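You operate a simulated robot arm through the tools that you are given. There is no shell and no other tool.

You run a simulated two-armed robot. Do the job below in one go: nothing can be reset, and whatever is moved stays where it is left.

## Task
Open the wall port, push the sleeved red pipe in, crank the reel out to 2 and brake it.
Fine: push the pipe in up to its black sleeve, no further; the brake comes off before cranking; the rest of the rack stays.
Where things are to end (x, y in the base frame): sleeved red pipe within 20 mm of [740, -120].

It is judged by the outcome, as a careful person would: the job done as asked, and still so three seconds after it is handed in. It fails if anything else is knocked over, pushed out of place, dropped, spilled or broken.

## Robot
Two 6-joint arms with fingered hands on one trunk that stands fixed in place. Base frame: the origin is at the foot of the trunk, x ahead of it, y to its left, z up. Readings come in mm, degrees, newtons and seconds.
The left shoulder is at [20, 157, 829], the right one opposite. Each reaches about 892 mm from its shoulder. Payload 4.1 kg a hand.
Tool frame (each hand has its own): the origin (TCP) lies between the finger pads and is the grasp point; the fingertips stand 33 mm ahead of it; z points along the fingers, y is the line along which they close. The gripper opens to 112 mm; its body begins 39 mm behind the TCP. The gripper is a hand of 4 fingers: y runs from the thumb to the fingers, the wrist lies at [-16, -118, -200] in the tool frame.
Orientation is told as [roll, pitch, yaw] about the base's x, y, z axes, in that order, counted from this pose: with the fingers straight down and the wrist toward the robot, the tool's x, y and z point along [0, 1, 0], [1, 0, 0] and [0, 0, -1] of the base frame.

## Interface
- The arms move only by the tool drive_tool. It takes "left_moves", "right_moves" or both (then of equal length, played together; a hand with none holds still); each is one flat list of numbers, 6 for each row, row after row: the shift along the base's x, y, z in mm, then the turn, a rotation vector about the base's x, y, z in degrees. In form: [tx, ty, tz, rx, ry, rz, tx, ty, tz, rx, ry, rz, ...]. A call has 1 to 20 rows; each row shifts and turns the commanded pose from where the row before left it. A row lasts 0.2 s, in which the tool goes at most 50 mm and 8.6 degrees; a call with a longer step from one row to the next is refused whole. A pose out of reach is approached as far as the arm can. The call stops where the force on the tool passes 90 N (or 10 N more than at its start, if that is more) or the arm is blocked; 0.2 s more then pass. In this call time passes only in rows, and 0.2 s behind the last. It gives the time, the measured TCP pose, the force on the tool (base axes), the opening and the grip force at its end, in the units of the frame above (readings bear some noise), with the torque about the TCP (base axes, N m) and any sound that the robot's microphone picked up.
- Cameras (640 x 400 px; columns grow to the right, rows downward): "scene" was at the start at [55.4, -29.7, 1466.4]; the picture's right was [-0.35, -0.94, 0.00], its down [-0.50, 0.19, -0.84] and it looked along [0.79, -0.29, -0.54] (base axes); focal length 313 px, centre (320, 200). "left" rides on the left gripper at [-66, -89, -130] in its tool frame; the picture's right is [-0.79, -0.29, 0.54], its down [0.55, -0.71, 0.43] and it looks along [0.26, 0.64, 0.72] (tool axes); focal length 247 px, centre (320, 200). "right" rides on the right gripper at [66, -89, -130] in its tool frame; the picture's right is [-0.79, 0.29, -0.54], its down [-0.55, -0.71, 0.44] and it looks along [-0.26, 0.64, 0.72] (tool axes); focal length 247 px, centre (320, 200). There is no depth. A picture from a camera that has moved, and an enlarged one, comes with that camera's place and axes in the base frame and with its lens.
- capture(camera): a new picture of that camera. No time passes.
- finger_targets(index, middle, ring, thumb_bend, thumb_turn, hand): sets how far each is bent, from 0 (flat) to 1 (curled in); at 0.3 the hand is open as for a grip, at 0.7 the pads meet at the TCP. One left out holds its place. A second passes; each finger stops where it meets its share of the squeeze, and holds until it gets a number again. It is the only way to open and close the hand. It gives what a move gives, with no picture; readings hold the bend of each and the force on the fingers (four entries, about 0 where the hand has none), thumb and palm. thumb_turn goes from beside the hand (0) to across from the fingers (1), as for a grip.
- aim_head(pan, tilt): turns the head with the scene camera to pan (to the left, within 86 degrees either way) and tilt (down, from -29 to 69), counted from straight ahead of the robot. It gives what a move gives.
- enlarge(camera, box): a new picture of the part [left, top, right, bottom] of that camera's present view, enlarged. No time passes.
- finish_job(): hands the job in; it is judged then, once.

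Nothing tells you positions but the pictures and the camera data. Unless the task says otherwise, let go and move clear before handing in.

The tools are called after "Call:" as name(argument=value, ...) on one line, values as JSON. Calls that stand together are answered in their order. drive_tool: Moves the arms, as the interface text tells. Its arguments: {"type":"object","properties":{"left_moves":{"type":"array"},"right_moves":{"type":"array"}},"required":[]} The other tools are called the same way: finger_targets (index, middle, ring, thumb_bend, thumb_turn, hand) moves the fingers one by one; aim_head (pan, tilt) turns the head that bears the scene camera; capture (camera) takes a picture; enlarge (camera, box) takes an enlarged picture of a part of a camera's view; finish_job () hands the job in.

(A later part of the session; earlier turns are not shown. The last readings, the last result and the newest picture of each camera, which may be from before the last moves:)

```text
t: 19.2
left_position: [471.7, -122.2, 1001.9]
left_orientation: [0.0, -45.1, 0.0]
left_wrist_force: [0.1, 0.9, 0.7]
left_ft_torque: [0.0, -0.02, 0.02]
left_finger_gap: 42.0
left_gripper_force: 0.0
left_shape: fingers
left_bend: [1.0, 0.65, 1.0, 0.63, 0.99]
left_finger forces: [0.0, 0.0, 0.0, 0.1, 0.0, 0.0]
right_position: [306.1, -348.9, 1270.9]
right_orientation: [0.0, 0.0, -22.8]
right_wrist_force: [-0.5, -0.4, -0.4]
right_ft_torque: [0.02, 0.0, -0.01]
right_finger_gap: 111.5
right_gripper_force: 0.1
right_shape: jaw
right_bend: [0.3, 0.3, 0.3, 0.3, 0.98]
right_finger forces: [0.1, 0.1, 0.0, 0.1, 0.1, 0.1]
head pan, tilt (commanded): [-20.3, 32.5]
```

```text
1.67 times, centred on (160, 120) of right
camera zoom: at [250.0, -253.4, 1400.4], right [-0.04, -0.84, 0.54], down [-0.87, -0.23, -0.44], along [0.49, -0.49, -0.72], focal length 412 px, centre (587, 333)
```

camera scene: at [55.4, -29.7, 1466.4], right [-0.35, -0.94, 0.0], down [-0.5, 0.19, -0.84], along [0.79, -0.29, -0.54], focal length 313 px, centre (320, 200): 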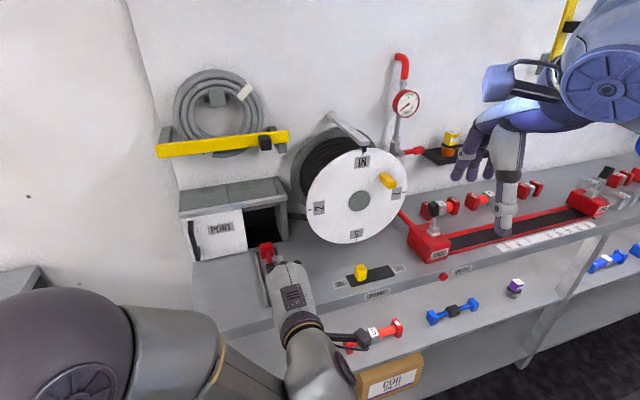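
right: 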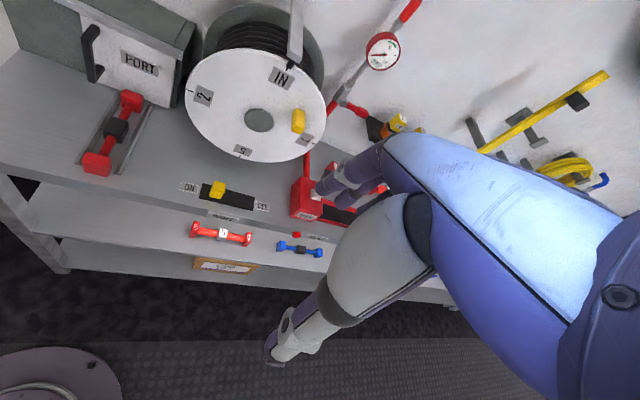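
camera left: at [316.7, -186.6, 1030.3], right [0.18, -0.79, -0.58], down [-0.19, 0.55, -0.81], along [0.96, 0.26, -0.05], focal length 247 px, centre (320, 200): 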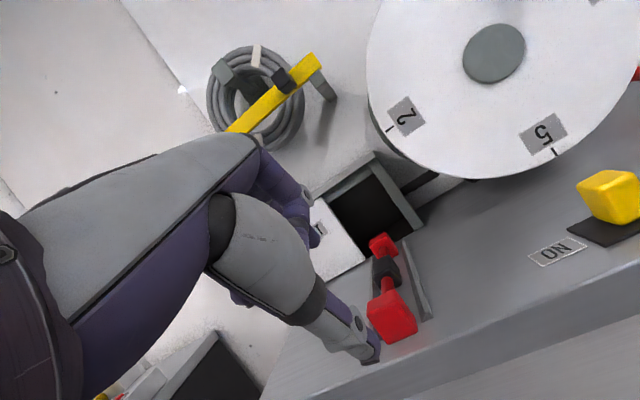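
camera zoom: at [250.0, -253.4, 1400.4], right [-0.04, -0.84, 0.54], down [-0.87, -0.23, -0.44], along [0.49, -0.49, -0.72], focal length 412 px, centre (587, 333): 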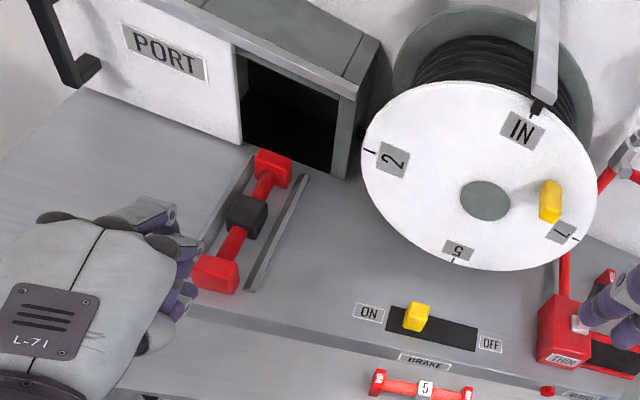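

Pipe front face is at about x=530, y≈-113, and the port opening is clear. I'll lower the pusher in front of the pipe's front block.

Call:
drive_tool(left_moves=[-2, 2, -22, 0, 0, 0, -2, 2, -22, 0, 0, 0, 0, 2, -22, 0, 0, 0, 0, 2, -22, 0, 0, 0])

Call:
enlarge(camera="left", box=[220, 160, 460, 400])

Call:
enlarge(camera="right", box=[0, 20, 240, 220])

Call:
enlarge(camera="scene", box=[200, 200, 360, 360])

```text
t: 20.2
left_position: [468.3, -112.8, 913.3]
left_orientation: [-0.1, -45.1, 0.0]
left_wrist_force: [-0.7, -0.7, 0.3]
left_ft_torque: [0.01, 0.01, 0.01]
left_finger_gap: 41.9
left_gripper_force: 0.1
left_shape: fingers
left_bend: [1.0, 0.65, 1.0, 0.63, 0.99]
left_finger forces: [0.0, 0.0, 0.0, 0.0, 0.0, 0.1]
right_position: [307.2, -349.0, 1269.2]
right_orientation: [-0.1, 0.0, -22.8]
right_wrist_force: [0.2, -0.1, -0.5]
right_ft_torque: [0.01, -0.01, 0.02]
right_finger_gap: 111.5
right_gripper_force: 0.0
right_shape: jaw
right_bend: [0.3, 0.3, 0.3, 0.3, 0.98]
right_finger forces: [0.0, 0.1, 0.0, 0.1, 0.1, 0.0]
head pan, tilt (commanded): [-20.3, 32.5]
```

```text
1.67 times, centred on (340, 280) of left
camera zoom: at [313.0, -177.9, 941.7], right [0.18, -0.79, -0.58], down [-0.19, 0.55, -0.81], along [0.96, 0.26, -0.05], focal length 412 px, centre (287, 67)
```

zoom: 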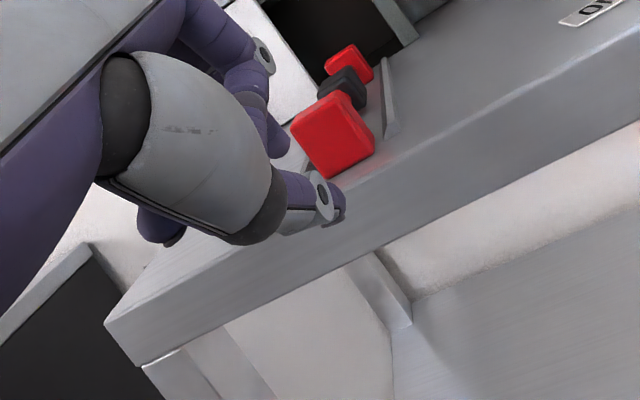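

```text
2.00 times, centred on (120, 120) of right
camera zoom: at [249.8, -253.4, 1400.5], right [-0.04, -0.84, 0.54], down [-0.87, -0.23, -0.44], along [0.49, -0.49, -0.72], focal length 494 px, centre (720, 360)
```

zoom: 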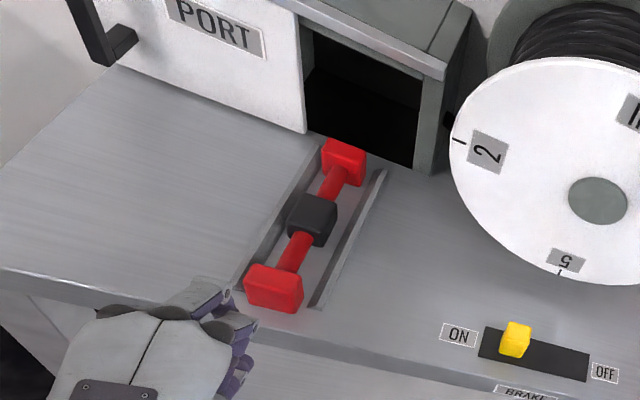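

```text
2.50 times, centred on (280, 280) of scene
camera zoom: at [55.2, -29.6, 1466.4], right [-0.35, -0.94, 0.0], down [-0.5, 0.19, -0.84], along [0.79, -0.29, -0.54], focal length 782 px, centre (420, 0)
```

zoom: 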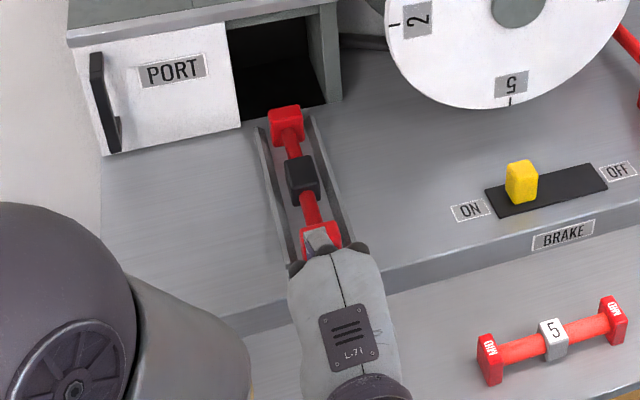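

The pusher is lined up behind the block. Advancing to contact.

Call:
drive_tool(left_moves=[10, 0, 0, 0, 0, 0, 10, 0, 0, 0, 0, 0, 10, 0, 0, 0, 0, 0, 8, 0, 0, 0, 0, 0])

Call:
enlarge(camera="left", box=[220, 160, 460, 400])

Call:
enlarge(camera="right", box=[0, 20, 240, 220])

Call:
enlarge(camera="scene", box=[200, 200, 360, 360])

```text
t: 21.2
left_position: [507.4, -111.4, 912.3]
left_orientation: [-0.1, -45.3, 0.1]
left_wrist_force: [-1.2, 0.7, 0.2]
left_ft_torque: [0.01, 0.01, -0.02]
left_finger_gap: 41.9
left_gripper_force: 0.3
left_shape: fingers
left_bend: [1.0, 0.65, 1.0, 0.63, 0.99]
left_finger forces: [0.1, 0.4, 0.1, 0.0, 0.0, 0.0]
right_position: [305.4, -347.9, 1269.9]
right_orientation: [0.0, 0.0, -22.8]
right_wrist_force: [0.4, 0.6, 0.5]
right_ft_torque: [-0.02, -0.01, 0.03]
right_finger_gap: 111.5
right_gripper_force: 0.1
right_shape: jaw
right_bend: [0.3, 0.3, 0.3, 0.3, 0.98]
right_finger forces: [0.1, 0.1, 0.0, 0.0, 0.0, 0.0]
head pan, tilt (commanded): [-20.3, 32.5]
```

```text
1.67 times, centred on (340, 280) of left
camera zoom: at [351.5, -177.3, 941.9], right [0.18, -0.79, -0.58], down [-0.19, 0.55, -0.81], along [0.96, 0.26, -0.05], focal length 412 px, centre (287, 67)
```

zoom: 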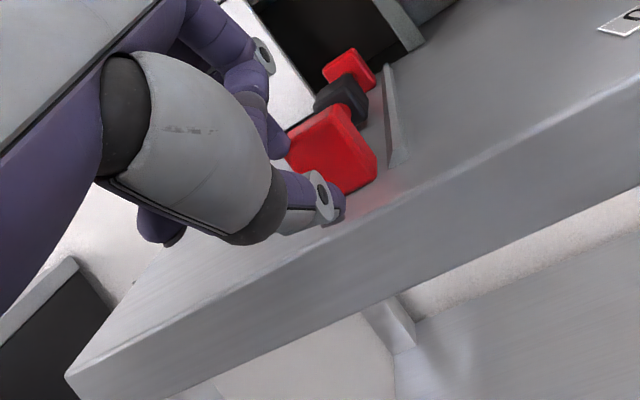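

```text
2.00 times, centred on (120, 120) of right
camera zoom: at [249.9, -253.5, 1400.5], right [-0.04, -0.84, 0.54], down [-0.87, -0.23, -0.44], along [0.49, -0.49, -0.72], focal length 494 px, centre (720, 360)
```

zoom: 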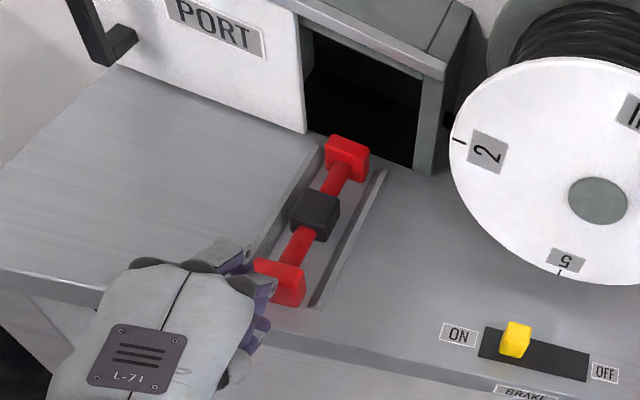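

```text
2.50 times, centred on (280, 280) of scene
camera zoom: at [55.3, -29.7, 1466.4], right [-0.35, -0.94, 0.0], down [-0.5, 0.19, -0.84], along [0.79, -0.29, -0.54], focal length 782 px, centre (420, 0)
```

zoom: 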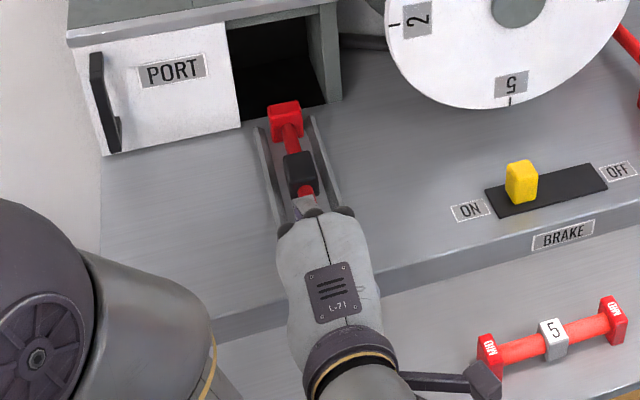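

Contact made, and the pipe has shifted a few mm with almost no force. I'll push in steady steps to about 20 mm short of the goal and re-measure.

Call:
drive_tool(left_moves=[10, -0.5, 0, 0, 0, 0, 10, -0.5, 0, 0, 0, 0, 10, -0.5, 0, 0, 0, 0, 10, -0.5, 0, 0, 0, 0, 10, 0, 0, 0, 0, 0, 10, 0, 0, 0, 0, 0, 10, 0, 0, 0, 0, 0, 8, 0, 0, 0, 0, 0])

Call:
enlarge(camera="left", box=[220, 120, 460, 320])

Call:
enlarge(camera="right", box=[40, 0, 240, 180])

Call:
enlarge(camera="scene", box=[220, 190, 340, 290])

```text
t: 23.0
left_position: [584.8, -114.7, 913.1]
left_orientation: [-0.1, -45.1, 0.1]
left_wrist_force: [0.5, 1.3, 1.2]
left_ft_torque: [0.0, -0.01, 0.01]
left_finger_gap: 41.8
left_gripper_force: 0.7
left_shape: fingers
left_bend: [1.0, 0.65, 1.0, 0.63, 0.99]
left_finger forces: [0.0, 0.4, 0.0, 0.1, 0.1, 0.1]
right_position: [304.8, -348.1, 1271.1]
right_orientation: [0.0, -0.1, -22.9]
right_wrist_force: [0.0, -0.1, -0.2]
right_ft_torque: [-0.01, -0.02, 0.0]
right_finger_gap: 111.5
right_gripper_force: 0.1
right_shape: jaw
right_bend: [0.3, 0.3, 0.3, 0.3, 0.98]
right_finger forces: [0.0, 0.0, 0.1, 0.1, 0.0, 0.1]
head pan, tilt (commanded): [-20.3, 32.5]
```

```text
2.00 times, centred on (340, 220) of left
camera zoom: at [429.7, -180.2, 941.9], right [0.18, -0.79, -0.58], down [-0.19, 0.55, -0.81], along [0.96, 0.26, -0.05], focal length 494 px, centre (280, 160)
```

zoom: 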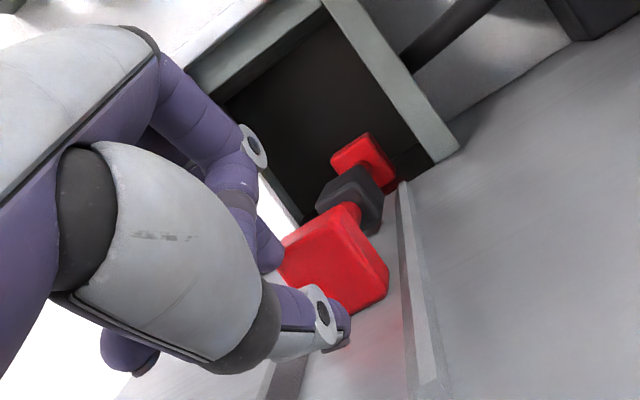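

```text
2.22 times, centred on (140, 90) of right
camera zoom: at [249.9, -253.4, 1400.5], right [-0.04, -0.84, 0.54], down [-0.87, -0.23, -0.44], along [0.49, -0.49, -0.72], focal length 549 px, centre (720, 444)
```

zoom: 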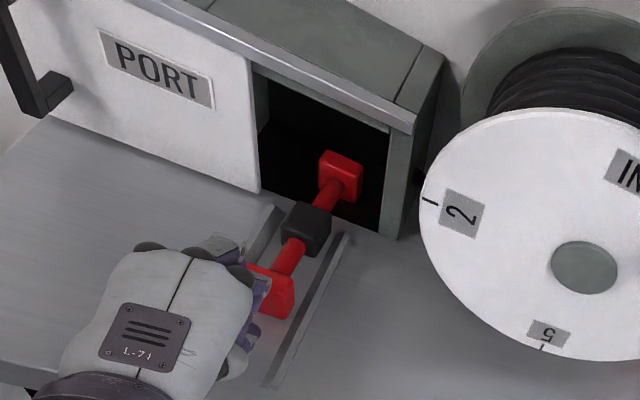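

```text
4.00 times, centred on (280, 240) of scene
camera zoom: at [55.3, -29.7, 1466.4], right [-0.35, -0.94, 0.0], down [-0.5, 0.19, -0.84], along [0.79, -0.29, -0.54], focal length 1252 px, centre (480, 40)
```

zoom: 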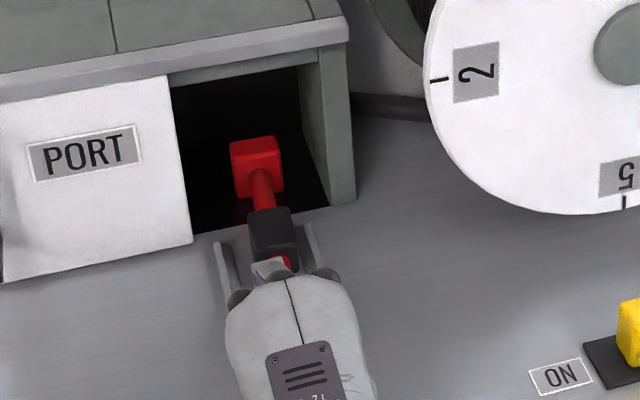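

The pipe's far end is inside the port and the sleeve centre is around x=717–719. About 20 mm remains, so I'll push slowly and re-measure.

Call:
drive_tool(left_moves=[6, 0, 0, 0, 0, 0, 6, 0, 0, 0, 0, 0, 6, 0, 0, 0, 0, 0])

Call:
enlarge(camera="right", box=[40, 0, 240, 180])

Call:
enlarge(camera="scene", box=[220, 190, 340, 290])

Call:
enlarge(camera="left", box=[260, 120, 460, 280])

```text
t: 23.8
left_position: [601.4, -115.2, 913.0]
left_orientation: [0.0, -45.1, 0.0]
left_wrist_force: [-0.9, -0.4, -0.6]
left_ft_torque: [-0.01, 0.0, 0.02]
left_finger_gap: 41.9
left_gripper_force: 0.5
left_shape: fingers
left_bend: [1.0, 0.65, 1.0, 0.63, 0.99]
left_finger forces: [0.1, 0.6, 0.0, 0.0, 0.0, 0.0]
right_position: [306.3, -349.1, 1270.3]
right_orientation: [0.0, 0.1, -22.9]
right_wrist_force: [-0.3, -0.7, 0.4]
right_ft_torque: [0.02, -0.02, -0.04]
right_finger_gap: 111.4
right_gripper_force: 0.0
right_shape: jaw
right_bend: [0.3, 0.3, 0.3, 0.3, 0.98]
right_finger forces: [0.1, 0.0, 0.1, 0.1, 0.0, 0.1]
head pan, tilt (commanded): [-20.3, 32.5]
```

```text
2.22 times, centred on (140, 90) of right
camera zoom: at [249.9, -253.5, 1400.5], right [-0.04, -0.84, 0.54], down [-0.87, -0.23, -0.44], along [0.49, -0.49, -0.72], focal length 549 px, centre (720, 444)
```

zoom: 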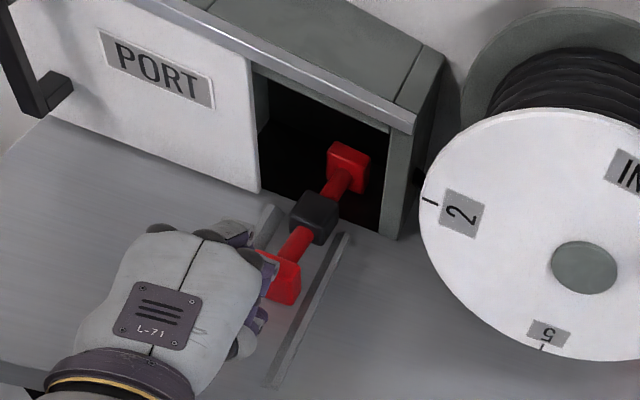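

```text
4.00 times, centred on (280, 240) of scene
camera zoom: at [55.3, -29.7, 1466.4], right [-0.35, -0.94, 0.0], down [-0.5, 0.19, -0.84], along [0.79, -0.29, -0.54], focal length 1252 px, centre (480, 40)
```

zoom: 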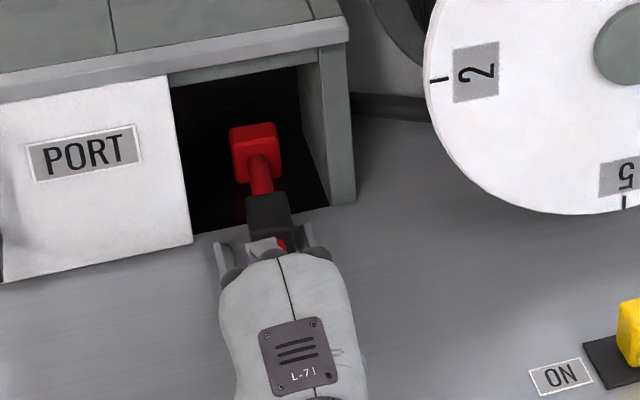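

```text
2.50 times, centred on (360, 200) of left
camera zoom: at [447.4, -180.0, 942.4], right [0.18, -0.79, -0.58], down [-0.19, 0.55, -0.81], along [0.96, 0.26, -0.05], focal length 617 px, centre (220, 200)
```

zoom: 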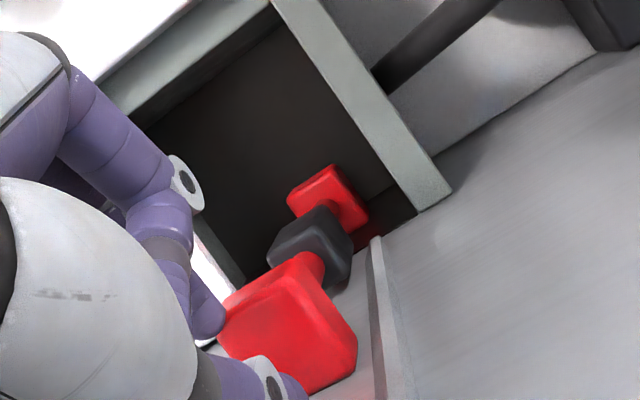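

The sleeve centre is around x≈734. A last 5 mm nudge, then I'll retreat and re-measure with a clear view.

Call:
drive_tool(left_moves=[3, 0, 0, 0, 0, 0, 2, 0, 0, 0, 0, 0, -15, 0, 3, 0, 0, 0, -20, 0, 8, 0, 0, 0, -25, 0, 15, 0, 0, 0, -25, 5, 20, 0, 0, 0, -25, 15, 20, 0, 0, 0, -25, 20, 20, 0, 0, 0, -20, 20, 20, 0, 0, 0])

Call:
enlarge(camera="right", box=[40, 0, 240, 180])

Call:
enlarge(camera="scene", box=[220, 190, 340, 290])

Call:
capture(camera="left")

Call:
capture(camera="scene")

```text
t: 25.8
left_position: [452.2, -55.8, 1019.7]
left_orientation: [-0.1, -45.1, 0.1]
left_wrist_force: [-0.2, -0.2, 0.0]
left_ft_torque: [0.01, 0.0, 0.01]
left_finger_gap: 41.8
left_gripper_force: 0.0
left_shape: fingers
left_bend: [1.0, 0.65, 1.0, 0.63, 0.99]
left_finger forces: [0.0, 0.0, 0.0, 0.0, 0.0, 0.1]
right_position: [306.5, -349.1, 1270.5]
right_orientation: [0.0, 0.0, -22.8]
right_wrist_force: [0.2, 0.5, 0.0]
right_ft_torque: [0.03, 0.03, 0.0]
right_finger_gap: 111.5
right_gripper_force: 0.1
right_shape: jaw
right_bend: [0.3, 0.3, 0.3, 0.3, 0.98]
right_finger forces: [0.0, 0.1, 0.0, 0.0, 0.0, 0.0]
head pan, tilt (commanded): [-20.3, 32.5]
```

```text
2.22 times, centred on (140, 90) of right
camera zoom: at [250.3, -253.7, 1400.3], right [-0.04, -0.84, 0.54], down [-0.87, -0.23, -0.43], along [0.49, -0.49, -0.72], focal length 549 px, centre (720, 444)
```

zoom: 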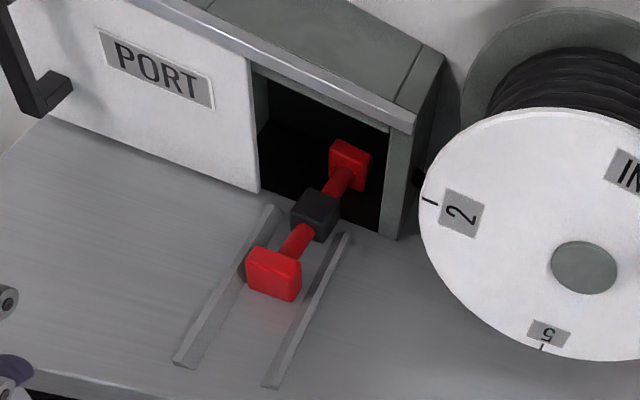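

```text
4.00 times, centred on (280, 240) of scene
camera zoom: at [55.8, -29.9, 1466.4], right [-0.35, -0.94, 0.0], down [-0.5, 0.19, -0.84], along [0.79, -0.29, -0.54], focal length 1252 px, centre (480, 40)
```

zoom: 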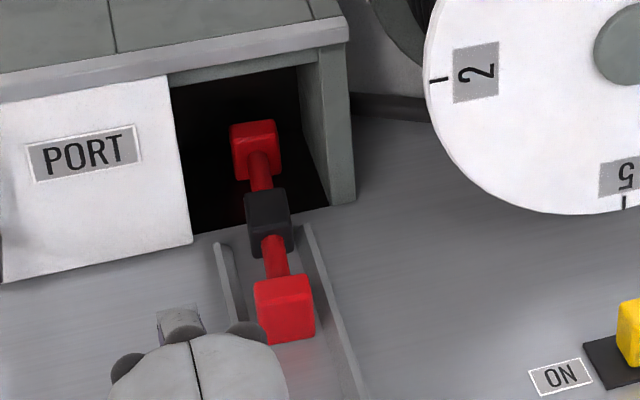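

```text
taken
camera left: at [296.7, -120.8, 1046.8], right [0.18, -0.79, -0.58], down [-0.19, 0.55, -0.81], along [0.96, 0.26, -0.05], focal length 247 px, centre (320, 200)
```

left: 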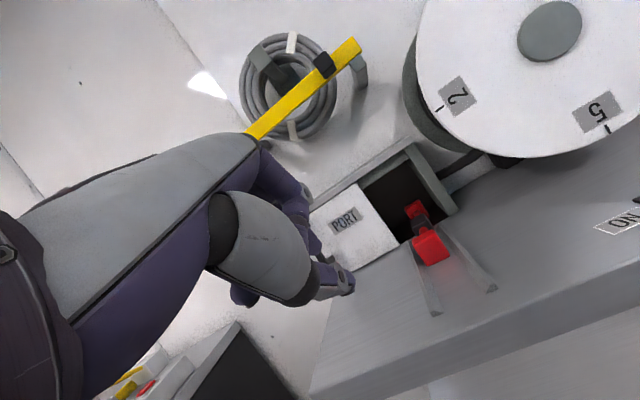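

```text
taken
camera scene: at [55.8, -29.9, 1466.4], right [-0.35, -0.94, 0.0], down [-0.5, 0.19, -0.84], along [0.79, -0.29, -0.54], focal length 313 px, centre (320, 200)
```

scene: 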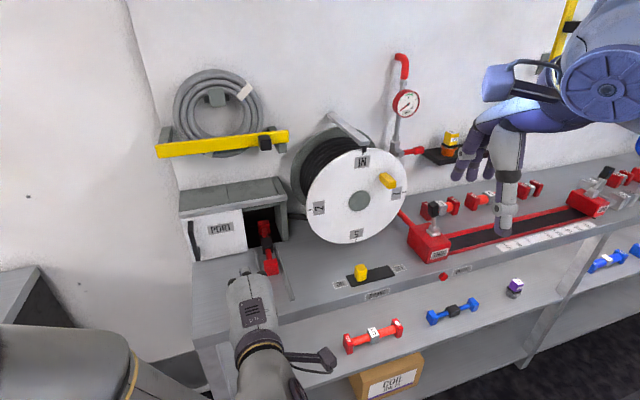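

The pipe sits at about (739, -124), with its sleeve right at the port face. Next I'll park the left hand to the left and bring the right hand down palm-forward toward the brake.

Call:
drive_tool(left_moves=[-5, 14, 5, 0, 0, 0, -5, 14, 5, 0, 0, 0, -5, 14, 5, 0, 0, 0, -5, 14, 5, 0, 0, 0, -5, 14, 5, 0, 0, 0, -5, 14, 5, 0, 0, 0], right_moves=[28, 13, -28, -1.492, -7.399, 3.601, 28, 13, -28, -1.492, -7.399, 3.601, 28, 13, -28, -1.492, -7.399, 3.601, 28, 13, -28, -1.492, -7.399, 3.601, 28, 13, -28, -1.492, -7.399, 3.601, 28, 13, -28, -1.492, -7.399, 3.601])

Call:
finger_targets(hand="right", index=0.65, middle=0.65, ring=0.65, thumb_bend=0.6)

Call:
capture(camera="scene")

Call:
capture(camera="right")

Call:
capture(camera="left")

```text
t: 27.2
left_position: [454.1, 4.4, 1065.8]
left_orientation: [0.0, -45.1, 0.0]
left_wrist_force: [-0.6, -0.6, -0.3]
left_ft_torque: [-0.02, 0.0, 0.03]
left_finger_gap: 41.6
left_gripper_force: 0.1
left_shape: fingers
left_bend: [1.0, 0.65, 1.0, 0.63, 0.99]
left_finger forces: [0.0, 0.1, 0.0, 0.0, 0.0, 0.0]
left hand out of reach, approached as far as the arm can: row 2, 3, 4, 5, 6
right_position: [466.3, -202.8, 1159.9]
right_orientation: [-0.2, -44.2, -0.9]
right_wrist_force: [-0.3, -0.4, -0.1]
right_ft_torque: [-0.02, -0.03, 0.05]
right_finger_gap: 112.0
right_gripper_force: 0.1
right_shape: jaw
right_bend: [0.3, 0.3, 0.3, 0.3, 0.98]
right_finger forces: [0.0, 0.0, 0.0, 0.0, 0.0, 0.1]
right hand out of reach, approached as far as the arm can: row 4, 5, 6
head pan, tilt (commanded): [-20.3, 32.5]
```

```text
t: 28.2
left_position: [454.8, 4.3, 1063.9]
left_orientation: [-0.1, -44.9, 0.1]
left_wrist_force: [-0.3, 0.0, -0.4]
left_ft_torque: [-0.04, -0.01, -0.02]
left_finger_gap: 41.8
left_gripper_force: 0.0
left_shape: fingers
left_bend: [1.0, 0.65, 1.0, 0.63, 0.99]
left_finger forces: [0.0, 0.0, 0.1, 0.0, 0.1, 0.0]
right_position: [467.2, -203.1, 1160.1]
right_orientation: [-0.3, -44.3, -1.0]
right_wrist_force: [0.3, -0.6, -0.4]
right_ft_torque: [0.01, 0.01, -0.01]
right_finger_gap: 23.5
right_gripper_force: 0.1
right_shape: fingers
right_bend: [0.65, 0.65, 0.65, 0.6, 0.98]
right_finger forces: [0.0, 0.0, 0.0, 0.0, 0.1, 0.0]
head pan, tilt (commanded): [-20.3, 32.5]
```

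```text
taken
camera scene: at [55.4, -29.7, 1466.4], right [-0.35, -0.94, 0.0], down [-0.5, 0.19, -0.84], along [0.79, -0.29, -0.54], focal length 313 px, centre (320, 200)
```

scene: 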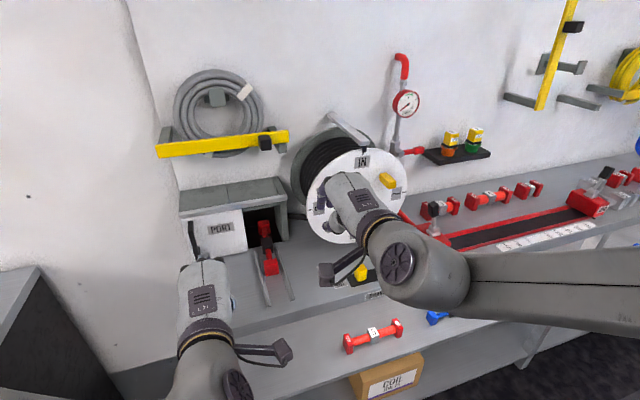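

```text
taken
camera right: at [314.7, -133.9, 1191.2], right [-0.19, -0.79, 0.59], down [-0.22, -0.55, -0.81], along [0.96, -0.28, -0.07], focal length 247 px, centre (320, 200)
```

right: 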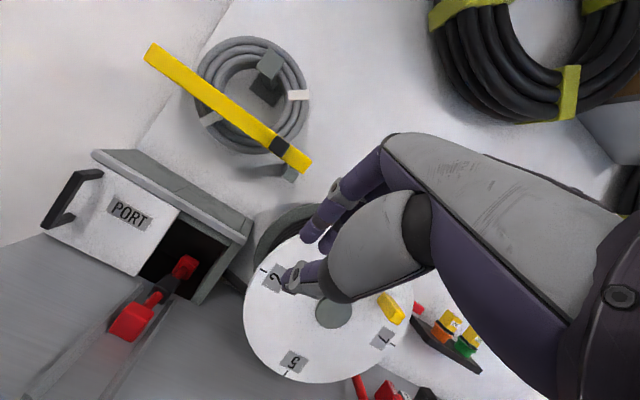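

```text
taken
camera left: at [299.5, -61.1, 1093.7], right [0.18, -0.79, -0.58], down [-0.2, 0.55, -0.81], along [0.96, 0.26, -0.06], focal length 247 px, centre (320, 200)
```

left: 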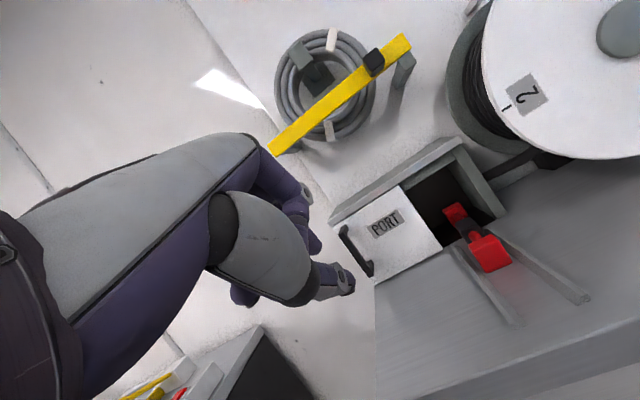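

Both hands are near their folded-arm limits. I'll extend the right hand forward and down toward the brake and see whether it tracks.

Call:
drive_tool(right_moves=[20, -5, -20, 0, 0, 0, 20, -10, -30, 0, 0, 0, 20, -10, -30, 0, 0, 0, 10, -15, -30, 0, 0, 0, 5, -15, -30, 0, 0, 0])

Call:
capture(camera="scene")

Call:
capture(camera="right")

```text
t: 29.4
left_position: [454.4, 4.0, 1065.5]
left_orientation: [0.1, -45.0, 0.2]
left_wrist_force: [-0.6, 0.0, 0.0]
left_ft_torque: [0.02, 0.0, 0.0]
left_finger_gap: 41.9
left_gripper_force: 0.2
left_shape: fingers
left_bend: [1.0, 0.65, 1.0, 0.63, 0.99]
left_finger forces: [0.0, 0.1, 0.1, 0.0, 0.0, 0.0]
right_position: [530.8, -146.1, 1087.8]
right_orientation: [-0.2, -44.5, -0.6]
right_wrist_force: [-0.3, 0.2, -0.3]
right_ft_torque: [0.01, 0.0, 0.02]
right_finger_gap: 23.1
right_gripper_force: 0.0
right_shape: fingers
right_bend: [0.65, 0.65, 0.65, 0.6, 0.98]
right_finger forces: [0.0, 0.0, 0.0, 0.0, 0.0, 0.1]
right hand out of reach, approached as far as the arm can: row 1, 2, 3, 4, 5
head pan, tilt (commanded): [-20.3, 32.5]
```

```text
taken
camera scene: at [55.1, -29.7, 1466.4], right [-0.35, -0.94, 0.0], down [-0.5, 0.19, -0.84], along [0.79, -0.29, -0.54], focal length 313 px, centre (320, 200)
```

scene: 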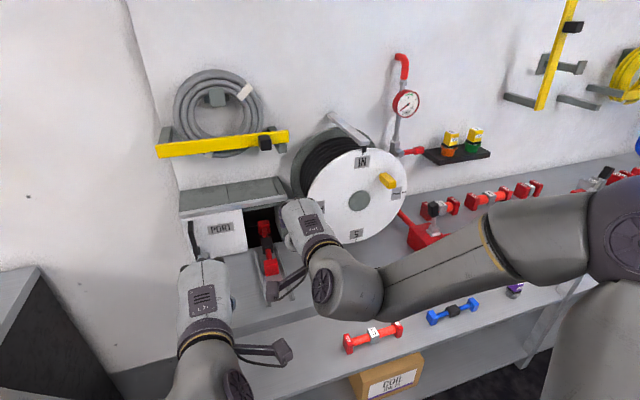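

```text
taken
camera right: at [377.0, -77.8, 1118.6], right [-0.19, -0.79, 0.59], down [-0.21, -0.55, -0.81], along [0.96, -0.27, -0.06], focal length 247 px, centre (320, 200)
```

right: 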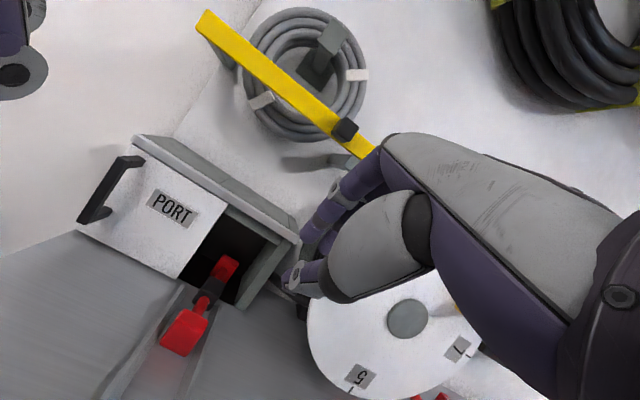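

The right arm drifted inward because this orientation is at a joint limit on that side. I'll try turning back to its original fingers-down orientation, which it held at the start, while moving outward in free air.

Call:
drive_tool(right_moves=[-5, -15, 10, 1.492, 7.399, -3.601, -5, -20, 10, 1.492, 7.399, -3.601, -5, -20, 10, 1.492, 7.399, -3.601, 0, -20, 5, 1.492, 7.399, -3.601, 0, -25, 0, 1.492, 7.399, -3.601, 0, -25, 0, 1.492, 7.399, -3.601])

Call:
capture(camera="scene")

```text
t: 30.8
left_position: [455.7, 4.5, 1064.5]
left_orientation: [0.0, -45.1, 0.0]
left_wrist_force: [0.3, -0.7, 0.4]
left_ft_torque: [-0.02, -0.02, -0.01]
left_finger_gap: 41.4
left_gripper_force: 0.0
left_shape: fingers
left_bend: [1.0, 0.65, 1.0, 0.63, 0.99]
left_finger forces: [0.0, 0.0, 0.0, 0.1, 0.0, 0.0]
right_position: [517.7, -268.8, 1125.1]
right_orientation: [0.1, 0.1, -22.9]
right_wrist_force: [-0.1, -0.2, 0.2]
right_ft_torque: [0.01, -0.02, 0.0]
right_finger_gap: 23.2
right_gripper_force: 0.0
right_shape: fingers
right_bend: [0.65, 0.65, 0.65, 0.6, 0.98]
right_finger forces: [0.0, 0.0, 0.0, 0.1, 0.0, 0.1]
head pan, tilt (commanded): [-20.3, 32.5]
```

```text
taken
camera scene: at [55.1, -29.6, 1466.4], right [-0.35, -0.94, 0.0], down [-0.5, 0.19, -0.84], along [0.79, -0.29, -0.54], focal length 313 px, centre (320, 200)
```

scene: 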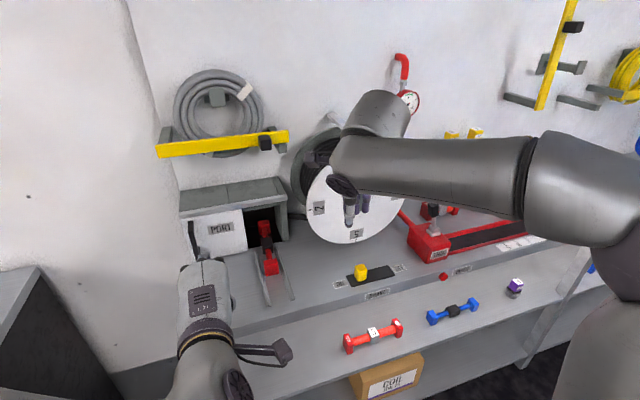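

Fingers-down works well on this side. I'll tilt it 25° forward, to keep the knuckles off the reel, and lower toward the left side of the brake knob.

Call:
drive_tool(right_moves=[8, 6, -30, -3.24, -7.67, 0, 8, 6, -30, -3.24, -7.67, 0, 8, 6, -30, -3.24, -7.67, 0, 4, 3, -25, 0, 0, 0, 3, 3, -25, 0, 0, 0])

Call:
capture(camera="scene")

Call:
capture(camera="right")

Call:
capture(camera="left")

```text
t: 32.0
left_position: [453.6, 3.8, 1065.2]
left_orientation: [0.0, -45.0, 0.1]
left_wrist_force: [-0.3, 0.2, -0.7]
left_ft_torque: [0.0, -0.03, -0.02]
left_finger_gap: 41.7
left_gripper_force: 0.1
left_shape: fingers
left_bend: [1.0, 0.65, 1.0, 0.63, 0.99]
left_finger forces: [0.0, 0.0, 0.0, 0.0, 0.0, 0.0]
right_position: [548.1, -244.4, 985.6]
right_orientation: [0.0, -25.0, -23.0]
right_wrist_force: [0.1, -0.3, -0.2]
right_ft_torque: [0.04, 0.0, 0.03]
right_finger_gap: 22.9
right_gripper_force: 0.1
right_shape: fingers
right_bend: [0.65, 0.65, 0.65, 0.6, 0.98]
right_finger forces: [0.1, 0.0, 0.0, 0.0, 0.1, 0.1]
head pan, tilt (commanded): [-20.3, 32.5]
```

```text
taken
camera scene: at [55.1, -29.6, 1466.4], right [-0.35, -0.94, 0.0], down [-0.5, 0.19, -0.84], along [0.79, -0.29, -0.54], focal length 313 px, centre (320, 200)
```

scene: 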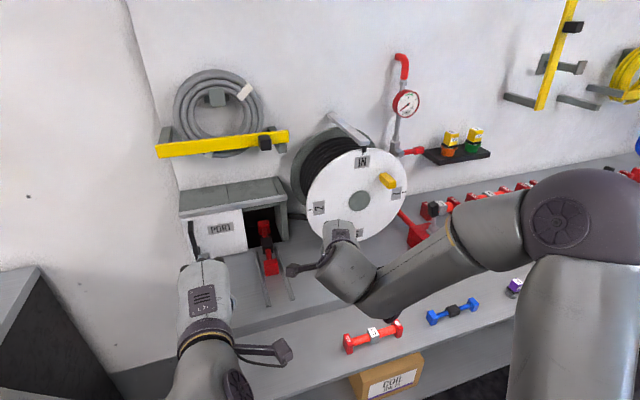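

```text
taken
camera right: at [449.6, -131.7, 1065.2], right [-0.28, -0.74, 0.61], down [-0.64, -0.33, -0.69], along [0.72, -0.58, -0.38], focal length 247 px, centre (320, 200)
```

right: 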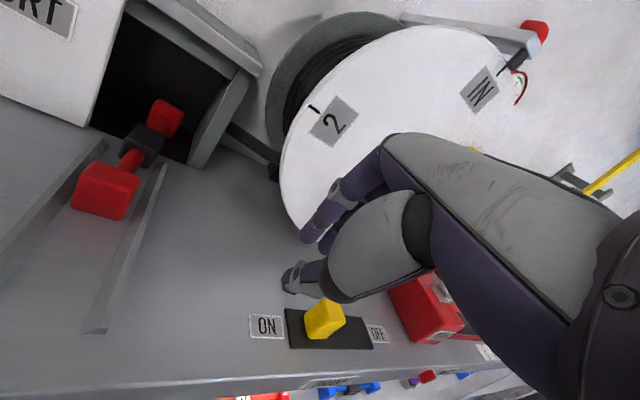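

```text
taken
camera left: at [299.3, -61.1, 1093.8], right [0.18, -0.79, -0.58], down [-0.2, 0.55, -0.81], along [0.96, 0.26, -0.06], focal length 247 px, centre (320, 200)
```

left: 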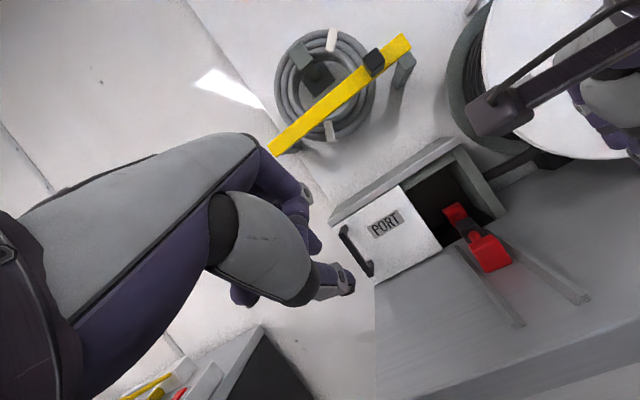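

The hand tracks well. The knob reads (552, -325) from this camera too, so I'll lower just left of it.

Call:
drive_tool(right_moves=[1, 0, -24, 0, 0, 0, 0, 0, -24, 0, 0, 0, 0, 0, -22, 0, 0, 0])

Call:
capture(camera="right")

Call:
enlarge(camera="scene", box=[270, 160, 470, 320])

```text
t: 32.8
left_position: [454.9, 3.7, 1064.6]
left_orientation: [0.0, -45.0, 0.1]
left_wrist_force: [0.0, -0.6, -0.2]
left_ft_torque: [-0.01, 0.04, -0.01]
left_finger_gap: 41.8
left_gripper_force: 0.1
left_shape: fingers
left_bend: [1.0, 0.65, 1.0, 0.63, 0.99]
left_finger forces: [0.0, 0.1, 0.0, 0.1, 0.0, 0.0]
right_position: [549.6, -245.0, 916.4]
right_orientation: [0.0, -24.9, -22.8]
right_wrist_force: [0.4, 0.2, 0.9]
right_ft_torque: [0.03, -0.01, -0.03]
right_finger_gap: 23.1
right_gripper_force: 0.0
right_shape: fingers
right_bend: [0.65, 0.65, 0.65, 0.6, 0.98]
right_finger forces: [0.1, 0.0, 0.1, 0.0, 0.1, 0.0]
head pan, tilt (commanded): [-20.3, 32.5]
```

```text
taken
camera right: at [449.9, -131.9, 996.7], right [-0.28, -0.74, 0.61], down [-0.64, -0.33, -0.69], along [0.72, -0.58, -0.38], focal length 247 px, centre (320, 200)
```

right: 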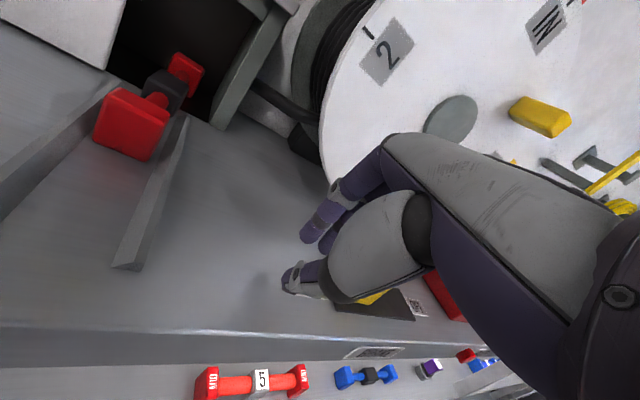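

```text
2.50 times, centred on (370, 240) of scene
camera zoom: at [55.2, -29.6, 1466.4], right [-0.35, -0.94, 0.0], down [-0.5, 0.19, -0.84], along [0.79, -0.29, -0.54], focal length 782 px, centre (195, 100)
```

zoom: 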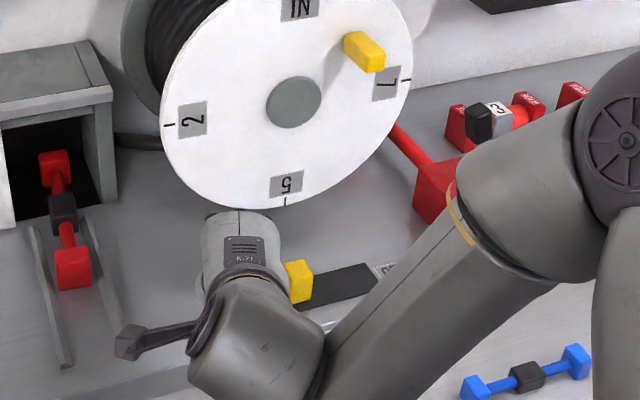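

The hand is beside the knob's left face at the right height. Pushing right (toward OFF) gently.

Call:
drive_tool(right_moves=[0, -8, 0, 0, 0, 0, 0, -8, 0, 0, 0, 0, 0, -8, 0, 0, 0, 0, 0, -8, 0, 0, 0, 0, 0, -8, 0, 0, 0, 0])

Call:
enlarge(camera="scene", box=[300, 200, 460, 320])

Call:
capture(camera="right")

```text
t: 34.0
left_position: [454.4, 4.3, 1064.8]
left_orientation: [-0.1, -45.1, 0.0]
left_wrist_force: [0.7, -0.2, 0.2]
left_ft_torque: [0.04, 0.03, 0.05]
left_finger_gap: 41.8
left_gripper_force: 0.0
left_shape: fingers
left_bend: [1.0, 0.65, 1.0, 0.63, 0.99]
left_finger forces: [0.1, 0.0, 0.2, 0.0, 0.1, 0.0]
right_position: [548.8, -285.7, 914.7]
right_orientation: [0.0, -24.9, -22.9]
right_wrist_force: [0.1, 0.7, -0.4]
right_ft_torque: [0.02, 0.01, 0.0]
right_finger_gap: 23.2
right_gripper_force: 0.2
right_shape: fingers
right_bend: [0.65, 0.65, 0.65, 0.6, 0.98]
right_finger forces: [0.0, 0.0, 0.1, 0.0, 0.0, 0.0]
head pan, tilt (commanded): [-20.3, 32.5]
```

```text
3.33 times, centred on (380, 260) of scene
camera zoom: at [55.4, -29.6, 1466.4], right [-0.35, -0.94, 0.0], down [-0.5, 0.19, -0.84], along [0.79, -0.29, -0.54], focal length 1043 px, centre (120, 0)
```

zoom: 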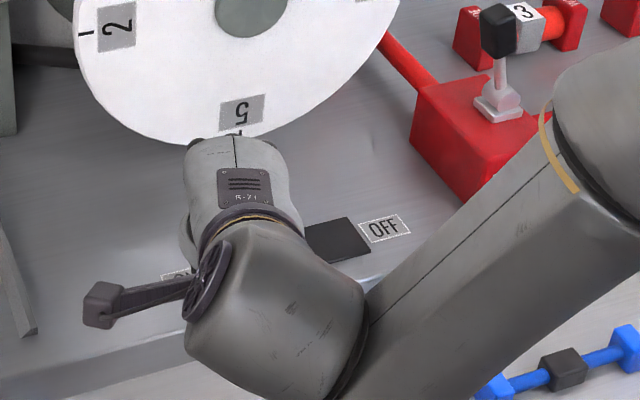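

```text
taken
camera right: at [449.9, -172.2, 995.5], right [-0.28, -0.74, 0.61], down [-0.64, -0.33, -0.69], along [0.72, -0.58, -0.38], focal length 247 px, centre (320, 200)
```

right: 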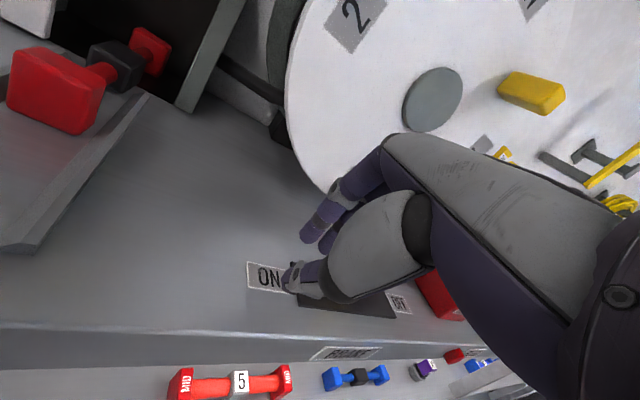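

No resistance yet. Continuing the push to the right, watching for the stop.

Call:
drive_tool(right_moves=[0, -8, 0, 0, 0, 0, 0, -8, 0, 0, 0, 0, 0, -8, 0, 0, 0, 0, 0, -8, 0, 0, 0, 0])

Call:
enlarge(camera="scene", box=[300, 200, 460, 320])

Call:
capture(camera="right")

```text
t: 35.0
left_position: [456.6, 4.4, 1064.5]
left_orientation: [0.0, -45.0, 0.0]
left_wrist_force: [0.0, 0.2, -0.3]
left_ft_torque: [0.01, 0.01, 0.01]
left_finger_gap: 41.8
left_gripper_force: 0.0
left_shape: fingers
left_bend: [1.0, 0.65, 1.0, 0.63, 0.99]
left_finger forces: [0.0, 0.1, 0.0, 0.1, 0.1, 0.0]
right_position: [548.7, -318.6, 916.4]
right_orientation: [-0.1, -24.9, -22.9]
right_wrist_force: [0.4, 0.0, -0.2]
right_ft_torque: [-0.01, -0.01, -0.02]
right_finger_gap: 23.0
right_gripper_force: 0.2
right_shape: fingers
right_bend: [0.65, 0.65, 0.65, 0.6, 0.98]
right_finger forces: [0.0, 0.0, 0.0, 0.1, 0.1, 0.0]
head pan, tilt (commanded): [-20.3, 32.5]
```

```text
3.33 times, centred on (380, 260) of scene
camera zoom: at [55.4, -29.6, 1466.4], right [-0.35, -0.94, 0.0], down [-0.5, 0.19, -0.84], along [0.79, -0.29, -0.54], focal length 1043 px, centre (120, 0)
```

zoom: 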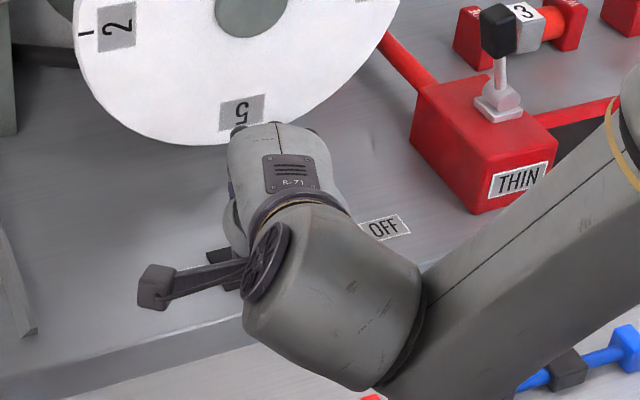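

```text
taken
camera right: at [450.5, -205.2, 996.7], right [-0.28, -0.74, 0.61], down [-0.64, -0.33, -0.69], along [0.72, -0.58, -0.38], focal length 247 px, centre (320, 200)
```

right: 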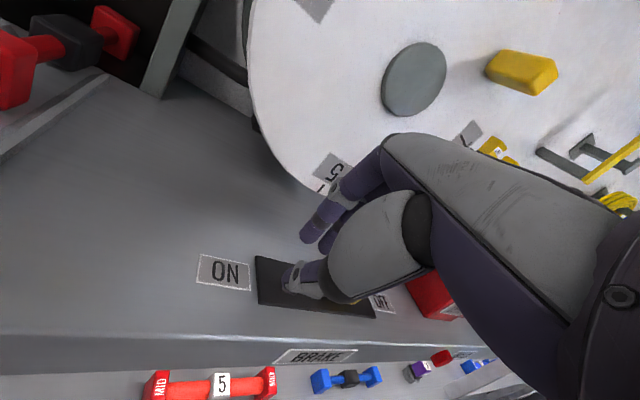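

The knob is moving along the slot with very little friction. I'll push on in small steps until it meets the stop.

Call:
drive_tool(right_moves=[0, -5, 0, 0, 0, 0, 0, -5, 0, 0, 0, 0, 0, -4, 0, 0, 0, 0])

Call:
enlarge(camera="right", box=[230, 200, 430, 360])

```text
t: 35.8
left_position: [454.6, 5.0, 1064.5]
left_orientation: [-0.1, -45.0, 0.3]
left_wrist_force: [-0.5, 0.0, -0.2]
left_ft_torque: [0.0, -0.01, 0.0]
left_finger_gap: 41.9
left_gripper_force: 0.1
left_shape: fingers
left_bend: [1.0, 0.65, 1.0, 0.63, 0.99]
left_finger forces: [0.1, 0.1, 0.1, 0.1, 0.0, 0.0]
right_position: [550.7, -330.6, 915.7]
right_orientation: [0.1, -25.0, -22.5]
right_wrist_force: [4.1, 11.3, 2.6]
right_ft_torque: [0.03, -0.09, 0.35]
right_finger_gap: 23.3
right_gripper_force: 6.5
right_shape: fingers
right_bend: [0.65, 0.65, 0.66, 0.6, 0.98]
right_finger forces: [0.0, 0.1, 12.5, 0.0, 0.0, 0.0]
head pan, tilt (commanded): [-20.3, 32.5]
```

```text
2.50 times, centred on (330, 280) of right
camera zoom: at [450.5, -217.2, 996.1], right [-0.27, -0.74, 0.61], down [-0.64, -0.33, -0.69], along [0.72, -0.58, -0.38], focal length 617 px, centre (295, 0)
```

zoom: 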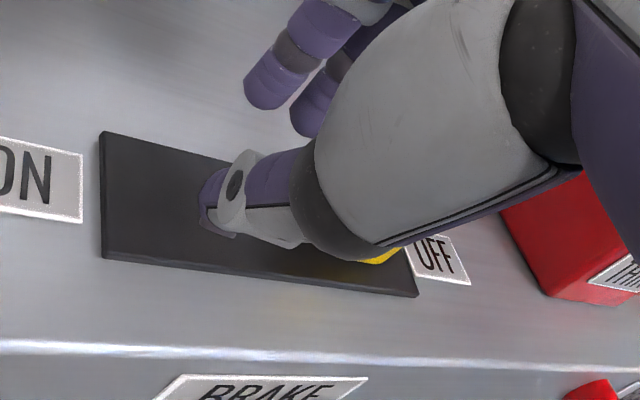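

The knob reached its stop at OFF (11 N). I'll back off, lift, and verify.

Call:
drive_tool(right_moves=[0, 8, 0, 0, 0, 0, -3, 10, 10, 0, 0, 0, -10, 10, 25, 0, 0, 0, -10, 5, 30, 0, 0, 0, -10, 5, 30, 0, 0, 0])

Call:
capture(camera="right")

Call:
capture(camera="scene")

```text
t: 37.0
left_position: [455.3, 2.9, 1064.7]
left_orientation: [0.0, -44.9, 0.1]
left_wrist_force: [0.6, 1.0, -1.0]
left_ft_torque: [0.02, 0.01, -0.02]
left_finger_gap: 41.7
left_gripper_force: 0.1
left_shape: fingers
left_bend: [1.0, 0.65, 1.0, 0.63, 0.99]
left_finger forces: [0.0, 0.0, 0.0, 0.0, 0.0, 0.0]
right_position: [516.6, -293.1, 1008.0]
right_orientation: [0.0, -24.7, -22.8]
right_wrist_force: [0.2, -0.3, 0.4]
right_ft_torque: [0.01, 0.03, 0.05]
right_finger_gap: 22.7
right_gripper_force: 0.1
right_shape: fingers
right_bend: [0.65, 0.65, 0.65, 0.6, 0.98]
right_finger forces: [0.0, 0.1, 0.0, 0.1, 0.0, 0.1]
head pan, tilt (commanded): [-20.3, 32.5]
```

```text
taken
camera right: at [417.7, -180.7, 1089.0], right [-0.28, -0.74, 0.61], down [-0.64, -0.33, -0.69], along [0.72, -0.58, -0.38], focal length 247 px, centre (320, 200)
```

right: 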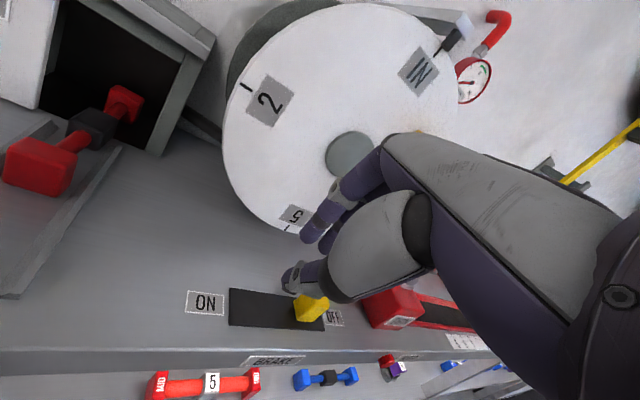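

```text
taken
camera scene: at [55.7, -29.8, 1466.4], right [-0.35, -0.94, 0.0], down [-0.5, 0.19, -0.84], along [0.79, -0.29, -0.54], focal length 313 px, centre (320, 200)
```

scene: 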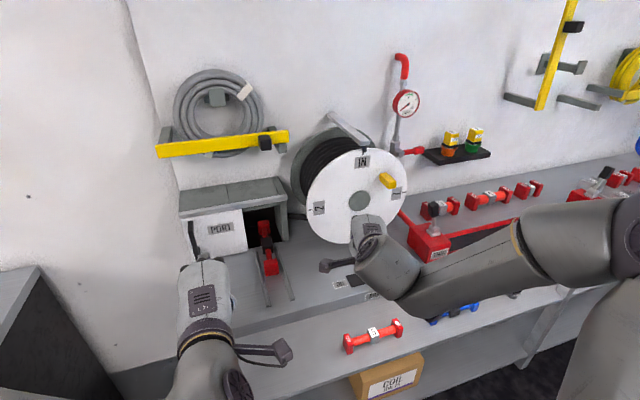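

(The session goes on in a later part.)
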